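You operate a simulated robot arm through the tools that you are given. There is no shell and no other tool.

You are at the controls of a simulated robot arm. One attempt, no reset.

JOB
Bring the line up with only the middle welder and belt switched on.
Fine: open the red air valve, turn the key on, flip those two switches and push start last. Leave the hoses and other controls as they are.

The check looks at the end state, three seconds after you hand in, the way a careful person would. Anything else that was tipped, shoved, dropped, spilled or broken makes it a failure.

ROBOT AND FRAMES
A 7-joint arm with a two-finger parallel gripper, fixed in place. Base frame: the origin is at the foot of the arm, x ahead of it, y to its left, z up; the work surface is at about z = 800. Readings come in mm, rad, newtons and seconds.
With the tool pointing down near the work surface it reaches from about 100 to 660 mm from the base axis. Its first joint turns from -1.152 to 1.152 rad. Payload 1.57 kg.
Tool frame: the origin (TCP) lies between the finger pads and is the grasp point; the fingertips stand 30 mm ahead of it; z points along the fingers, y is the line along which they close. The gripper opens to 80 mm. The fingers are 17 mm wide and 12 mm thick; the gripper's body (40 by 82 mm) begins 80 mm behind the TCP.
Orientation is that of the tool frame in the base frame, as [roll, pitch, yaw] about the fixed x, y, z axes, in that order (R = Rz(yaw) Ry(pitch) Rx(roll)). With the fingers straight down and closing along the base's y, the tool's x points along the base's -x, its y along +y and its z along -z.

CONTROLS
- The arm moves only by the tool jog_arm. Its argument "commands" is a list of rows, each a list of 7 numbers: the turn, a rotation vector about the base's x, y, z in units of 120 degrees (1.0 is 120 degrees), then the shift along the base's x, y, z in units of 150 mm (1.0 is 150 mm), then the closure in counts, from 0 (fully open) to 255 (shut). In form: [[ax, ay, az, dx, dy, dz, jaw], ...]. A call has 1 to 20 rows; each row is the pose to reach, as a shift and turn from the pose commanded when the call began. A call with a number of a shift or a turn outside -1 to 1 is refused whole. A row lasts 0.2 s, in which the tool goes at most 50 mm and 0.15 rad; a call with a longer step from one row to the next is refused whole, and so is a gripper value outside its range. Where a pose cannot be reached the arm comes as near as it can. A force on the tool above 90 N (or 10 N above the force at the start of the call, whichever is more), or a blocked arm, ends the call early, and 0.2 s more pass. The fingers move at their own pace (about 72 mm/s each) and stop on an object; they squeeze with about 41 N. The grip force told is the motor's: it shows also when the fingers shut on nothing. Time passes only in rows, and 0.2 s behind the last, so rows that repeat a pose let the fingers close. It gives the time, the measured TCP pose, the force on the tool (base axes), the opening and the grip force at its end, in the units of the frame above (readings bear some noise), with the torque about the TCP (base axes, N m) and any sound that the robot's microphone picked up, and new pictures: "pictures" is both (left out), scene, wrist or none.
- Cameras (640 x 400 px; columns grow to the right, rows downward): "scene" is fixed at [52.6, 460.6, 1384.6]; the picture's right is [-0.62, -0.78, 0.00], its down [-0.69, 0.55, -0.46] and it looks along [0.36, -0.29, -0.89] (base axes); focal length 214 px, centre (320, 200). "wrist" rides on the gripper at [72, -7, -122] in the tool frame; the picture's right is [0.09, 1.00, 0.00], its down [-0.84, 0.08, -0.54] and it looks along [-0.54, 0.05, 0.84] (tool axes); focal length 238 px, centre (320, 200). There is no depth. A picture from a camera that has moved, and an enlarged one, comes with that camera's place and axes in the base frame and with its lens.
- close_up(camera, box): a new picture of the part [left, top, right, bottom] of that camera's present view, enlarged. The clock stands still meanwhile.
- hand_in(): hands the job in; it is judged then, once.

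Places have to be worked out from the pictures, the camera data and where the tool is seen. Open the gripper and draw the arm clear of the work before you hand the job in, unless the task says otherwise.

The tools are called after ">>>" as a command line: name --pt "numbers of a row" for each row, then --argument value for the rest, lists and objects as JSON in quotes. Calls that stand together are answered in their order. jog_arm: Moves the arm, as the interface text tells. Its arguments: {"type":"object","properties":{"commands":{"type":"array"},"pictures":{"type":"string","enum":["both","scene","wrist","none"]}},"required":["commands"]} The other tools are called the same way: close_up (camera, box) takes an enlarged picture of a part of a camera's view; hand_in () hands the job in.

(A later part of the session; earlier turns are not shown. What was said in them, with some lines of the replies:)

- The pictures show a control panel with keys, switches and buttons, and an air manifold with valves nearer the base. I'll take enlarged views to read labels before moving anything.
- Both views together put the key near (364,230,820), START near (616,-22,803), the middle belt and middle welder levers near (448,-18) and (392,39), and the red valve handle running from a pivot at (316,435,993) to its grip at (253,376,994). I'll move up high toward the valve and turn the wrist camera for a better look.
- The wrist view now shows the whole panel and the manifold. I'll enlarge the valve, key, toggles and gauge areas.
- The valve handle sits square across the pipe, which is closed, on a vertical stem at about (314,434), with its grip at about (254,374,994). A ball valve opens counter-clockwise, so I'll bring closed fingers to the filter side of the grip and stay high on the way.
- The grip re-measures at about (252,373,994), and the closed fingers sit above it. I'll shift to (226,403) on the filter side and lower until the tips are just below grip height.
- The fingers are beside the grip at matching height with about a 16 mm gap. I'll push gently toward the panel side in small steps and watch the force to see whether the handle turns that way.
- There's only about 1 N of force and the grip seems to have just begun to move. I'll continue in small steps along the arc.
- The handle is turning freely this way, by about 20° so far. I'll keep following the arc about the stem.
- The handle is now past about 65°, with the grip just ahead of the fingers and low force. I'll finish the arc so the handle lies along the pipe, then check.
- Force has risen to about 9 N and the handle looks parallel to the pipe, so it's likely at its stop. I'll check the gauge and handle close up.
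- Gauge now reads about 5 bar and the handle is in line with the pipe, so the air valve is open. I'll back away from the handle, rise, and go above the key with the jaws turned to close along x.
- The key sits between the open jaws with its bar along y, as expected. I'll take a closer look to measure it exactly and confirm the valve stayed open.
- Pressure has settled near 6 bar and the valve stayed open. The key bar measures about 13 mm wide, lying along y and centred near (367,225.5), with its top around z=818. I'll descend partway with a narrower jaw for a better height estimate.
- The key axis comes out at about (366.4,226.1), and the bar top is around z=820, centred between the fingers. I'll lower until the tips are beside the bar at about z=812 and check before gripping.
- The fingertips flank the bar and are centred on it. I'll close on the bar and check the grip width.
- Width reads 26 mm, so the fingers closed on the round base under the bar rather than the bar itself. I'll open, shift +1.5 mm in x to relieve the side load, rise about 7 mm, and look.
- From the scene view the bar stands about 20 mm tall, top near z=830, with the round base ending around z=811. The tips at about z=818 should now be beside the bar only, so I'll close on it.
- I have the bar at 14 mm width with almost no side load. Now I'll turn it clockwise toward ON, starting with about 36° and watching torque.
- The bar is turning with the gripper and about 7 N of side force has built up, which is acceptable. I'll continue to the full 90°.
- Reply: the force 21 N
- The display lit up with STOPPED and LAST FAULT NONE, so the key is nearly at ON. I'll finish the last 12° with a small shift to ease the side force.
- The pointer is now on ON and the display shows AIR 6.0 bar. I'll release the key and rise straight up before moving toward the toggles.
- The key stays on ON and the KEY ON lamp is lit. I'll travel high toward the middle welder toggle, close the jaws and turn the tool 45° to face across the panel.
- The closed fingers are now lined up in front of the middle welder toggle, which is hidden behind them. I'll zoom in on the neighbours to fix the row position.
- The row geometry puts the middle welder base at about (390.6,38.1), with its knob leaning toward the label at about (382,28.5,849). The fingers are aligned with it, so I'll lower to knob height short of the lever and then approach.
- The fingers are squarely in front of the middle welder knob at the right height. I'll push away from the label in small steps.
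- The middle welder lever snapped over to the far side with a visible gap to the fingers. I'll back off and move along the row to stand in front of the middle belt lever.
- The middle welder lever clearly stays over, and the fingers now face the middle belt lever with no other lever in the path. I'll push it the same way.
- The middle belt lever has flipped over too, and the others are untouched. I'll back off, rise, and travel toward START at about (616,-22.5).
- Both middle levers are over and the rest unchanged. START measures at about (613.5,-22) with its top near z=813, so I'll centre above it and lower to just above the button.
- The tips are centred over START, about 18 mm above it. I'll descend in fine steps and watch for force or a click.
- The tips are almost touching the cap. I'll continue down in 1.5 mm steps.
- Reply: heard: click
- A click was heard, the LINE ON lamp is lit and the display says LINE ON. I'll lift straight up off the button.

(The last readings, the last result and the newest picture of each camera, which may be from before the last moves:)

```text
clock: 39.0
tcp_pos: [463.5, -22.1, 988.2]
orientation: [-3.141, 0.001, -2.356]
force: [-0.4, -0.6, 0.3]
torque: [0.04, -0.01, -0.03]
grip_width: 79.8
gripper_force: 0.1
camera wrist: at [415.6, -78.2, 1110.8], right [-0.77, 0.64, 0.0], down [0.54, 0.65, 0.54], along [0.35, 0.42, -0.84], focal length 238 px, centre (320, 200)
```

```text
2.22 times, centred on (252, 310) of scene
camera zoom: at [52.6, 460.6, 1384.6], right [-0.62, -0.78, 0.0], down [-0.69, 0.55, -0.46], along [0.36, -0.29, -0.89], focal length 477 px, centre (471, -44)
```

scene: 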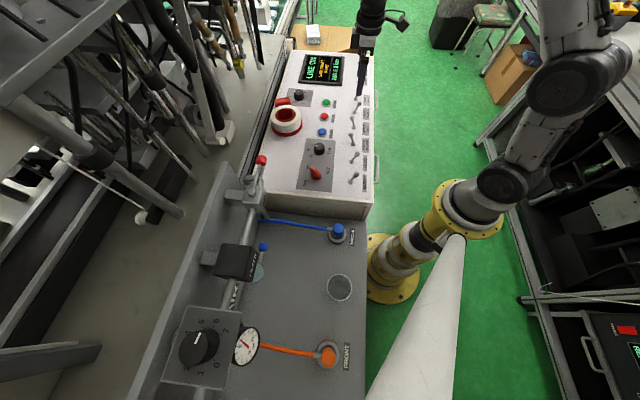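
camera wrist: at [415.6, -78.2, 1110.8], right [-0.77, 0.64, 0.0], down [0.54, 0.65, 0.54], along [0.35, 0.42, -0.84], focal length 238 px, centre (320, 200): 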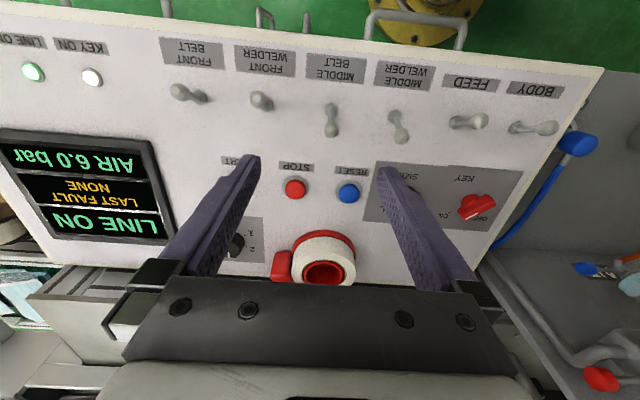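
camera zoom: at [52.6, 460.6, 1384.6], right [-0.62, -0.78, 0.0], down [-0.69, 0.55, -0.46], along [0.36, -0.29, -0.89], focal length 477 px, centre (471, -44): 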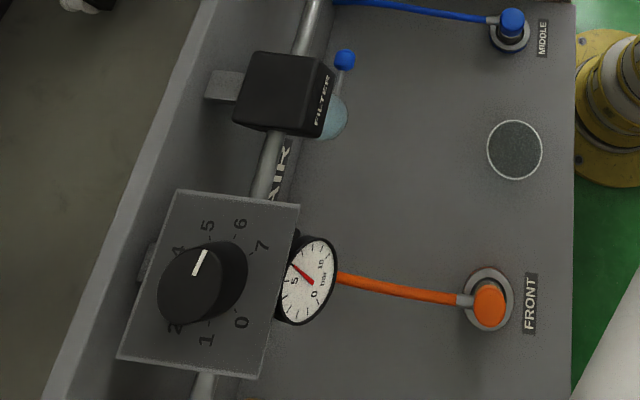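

LINE ON is shown with no fault and 6.0 bar; only the two middle levers are over and the rest look unchanged. I'll draw the arm up and back toward its starting place, then make a final check.

>>> jog_arm --pt "0 0 0 -0.05 0.05 0.2 0" --pt "0 0 0 -0.15 0.15 0.4 0" --pt "0 0 0 -0.3 0.3 0.6 0" --pt "0 0 0 -0.45 0.45 0.8 0" --pt "0 0 0 -0.6 0.5 1.0 0" --pt "0 0 0 -0.6 0.5 1.0 0" --pt "0 0 0 -0.6 0.5 1.0 0" --pt "0 0 0 -0.6 0.5 1.0 0" --pt "0 0 0 -0.6 0.5 1.0 0" --pt "0 0 0 -0.6 0.5 1.0 0" --pictures "both"

>>> close_up --camera "scene" --box '[240, 40, 400, 140]'

>>> close_up --camera "scene" --box '[240, 110, 400, 210]'

```text
clock: 41.2
tcp_pos: [374.1, 52.1, 1137.5]
orientation: [-3.14, -0.001, -2.357]
force: [-0.3, -0.3, -1.0]
torque: [0.0, 0.05, 0.0]
grip_width: 79.8
gripper_force: 0.0
camera wrist: at [326.4, -2.9, 1259.7], right [-0.77, 0.64, 0.0], down [0.54, 0.65, 0.54], along [0.35, 0.42, -0.84], focal length 238 px, centre (320, 200)
```

scene: 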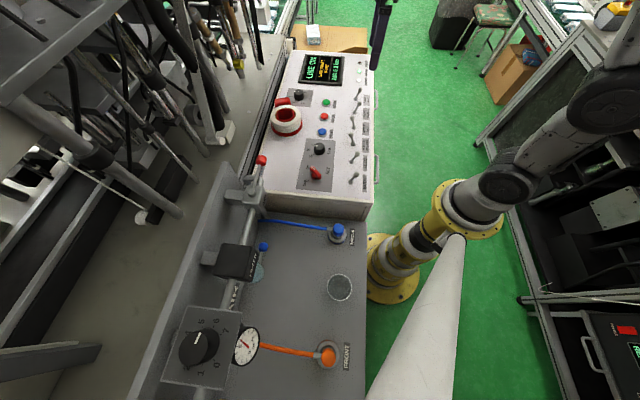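
wrist: 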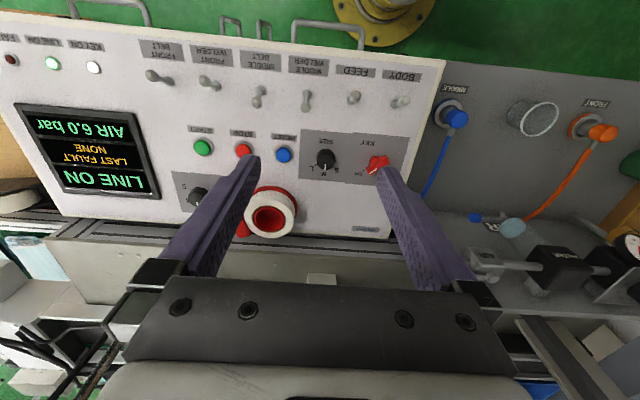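

```text
4.00 times, centred on (320, 90) of scene
camera zoom: at [52.6, 460.6, 1384.6], right [-0.62, -0.78, 0.0], down [-0.69, 0.55, -0.46], along [0.36, -0.29, -0.89], focal length 858 px, centre (320, 640)
```

zoom: 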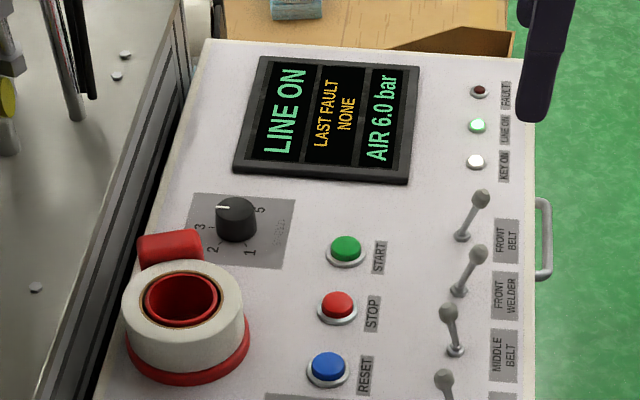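

```text
4.00 times, centred on (320, 160) of scene
camera zoom: at [52.6, 460.6, 1384.6], right [-0.62, -0.78, 0.0], down [-0.69, 0.55, -0.46], along [0.36, -0.29, -0.89], focal length 858 px, centre (320, 360)
```

zoom: 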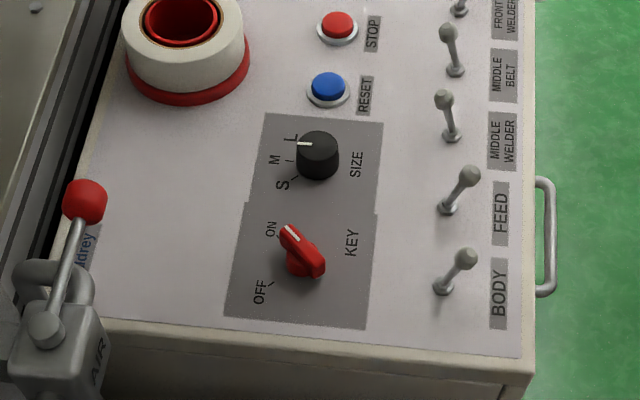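

The line is on with KEY ON and LINE ON lit, no fault and air at 6.0 bar. Only the middle belt and welder levers are switched, and everything else is as it was. The gripper is open and clear of the work, so I'm handing in.

>>> hand_in

```text
The job is handed in.
```

The line is up with only the middle welder and middle belt switched on, and the job is handed in.

- **Air:** the red valve is open and the pressure settled at 6.0 bar.
- **Key:** it is turned to ON and the KEY ON lamp is lit.
- **Switches:** the middle welder and middle belt levers are flipped. Front belt, front welder, feed and body are as they were.
- **Start:** I pressed START last and heard it click. The display reads LINE ON with no fault.

In the last pictures the hoses and the other controls looked unchanged. The arm is raised clear of the panel with the gripper open.
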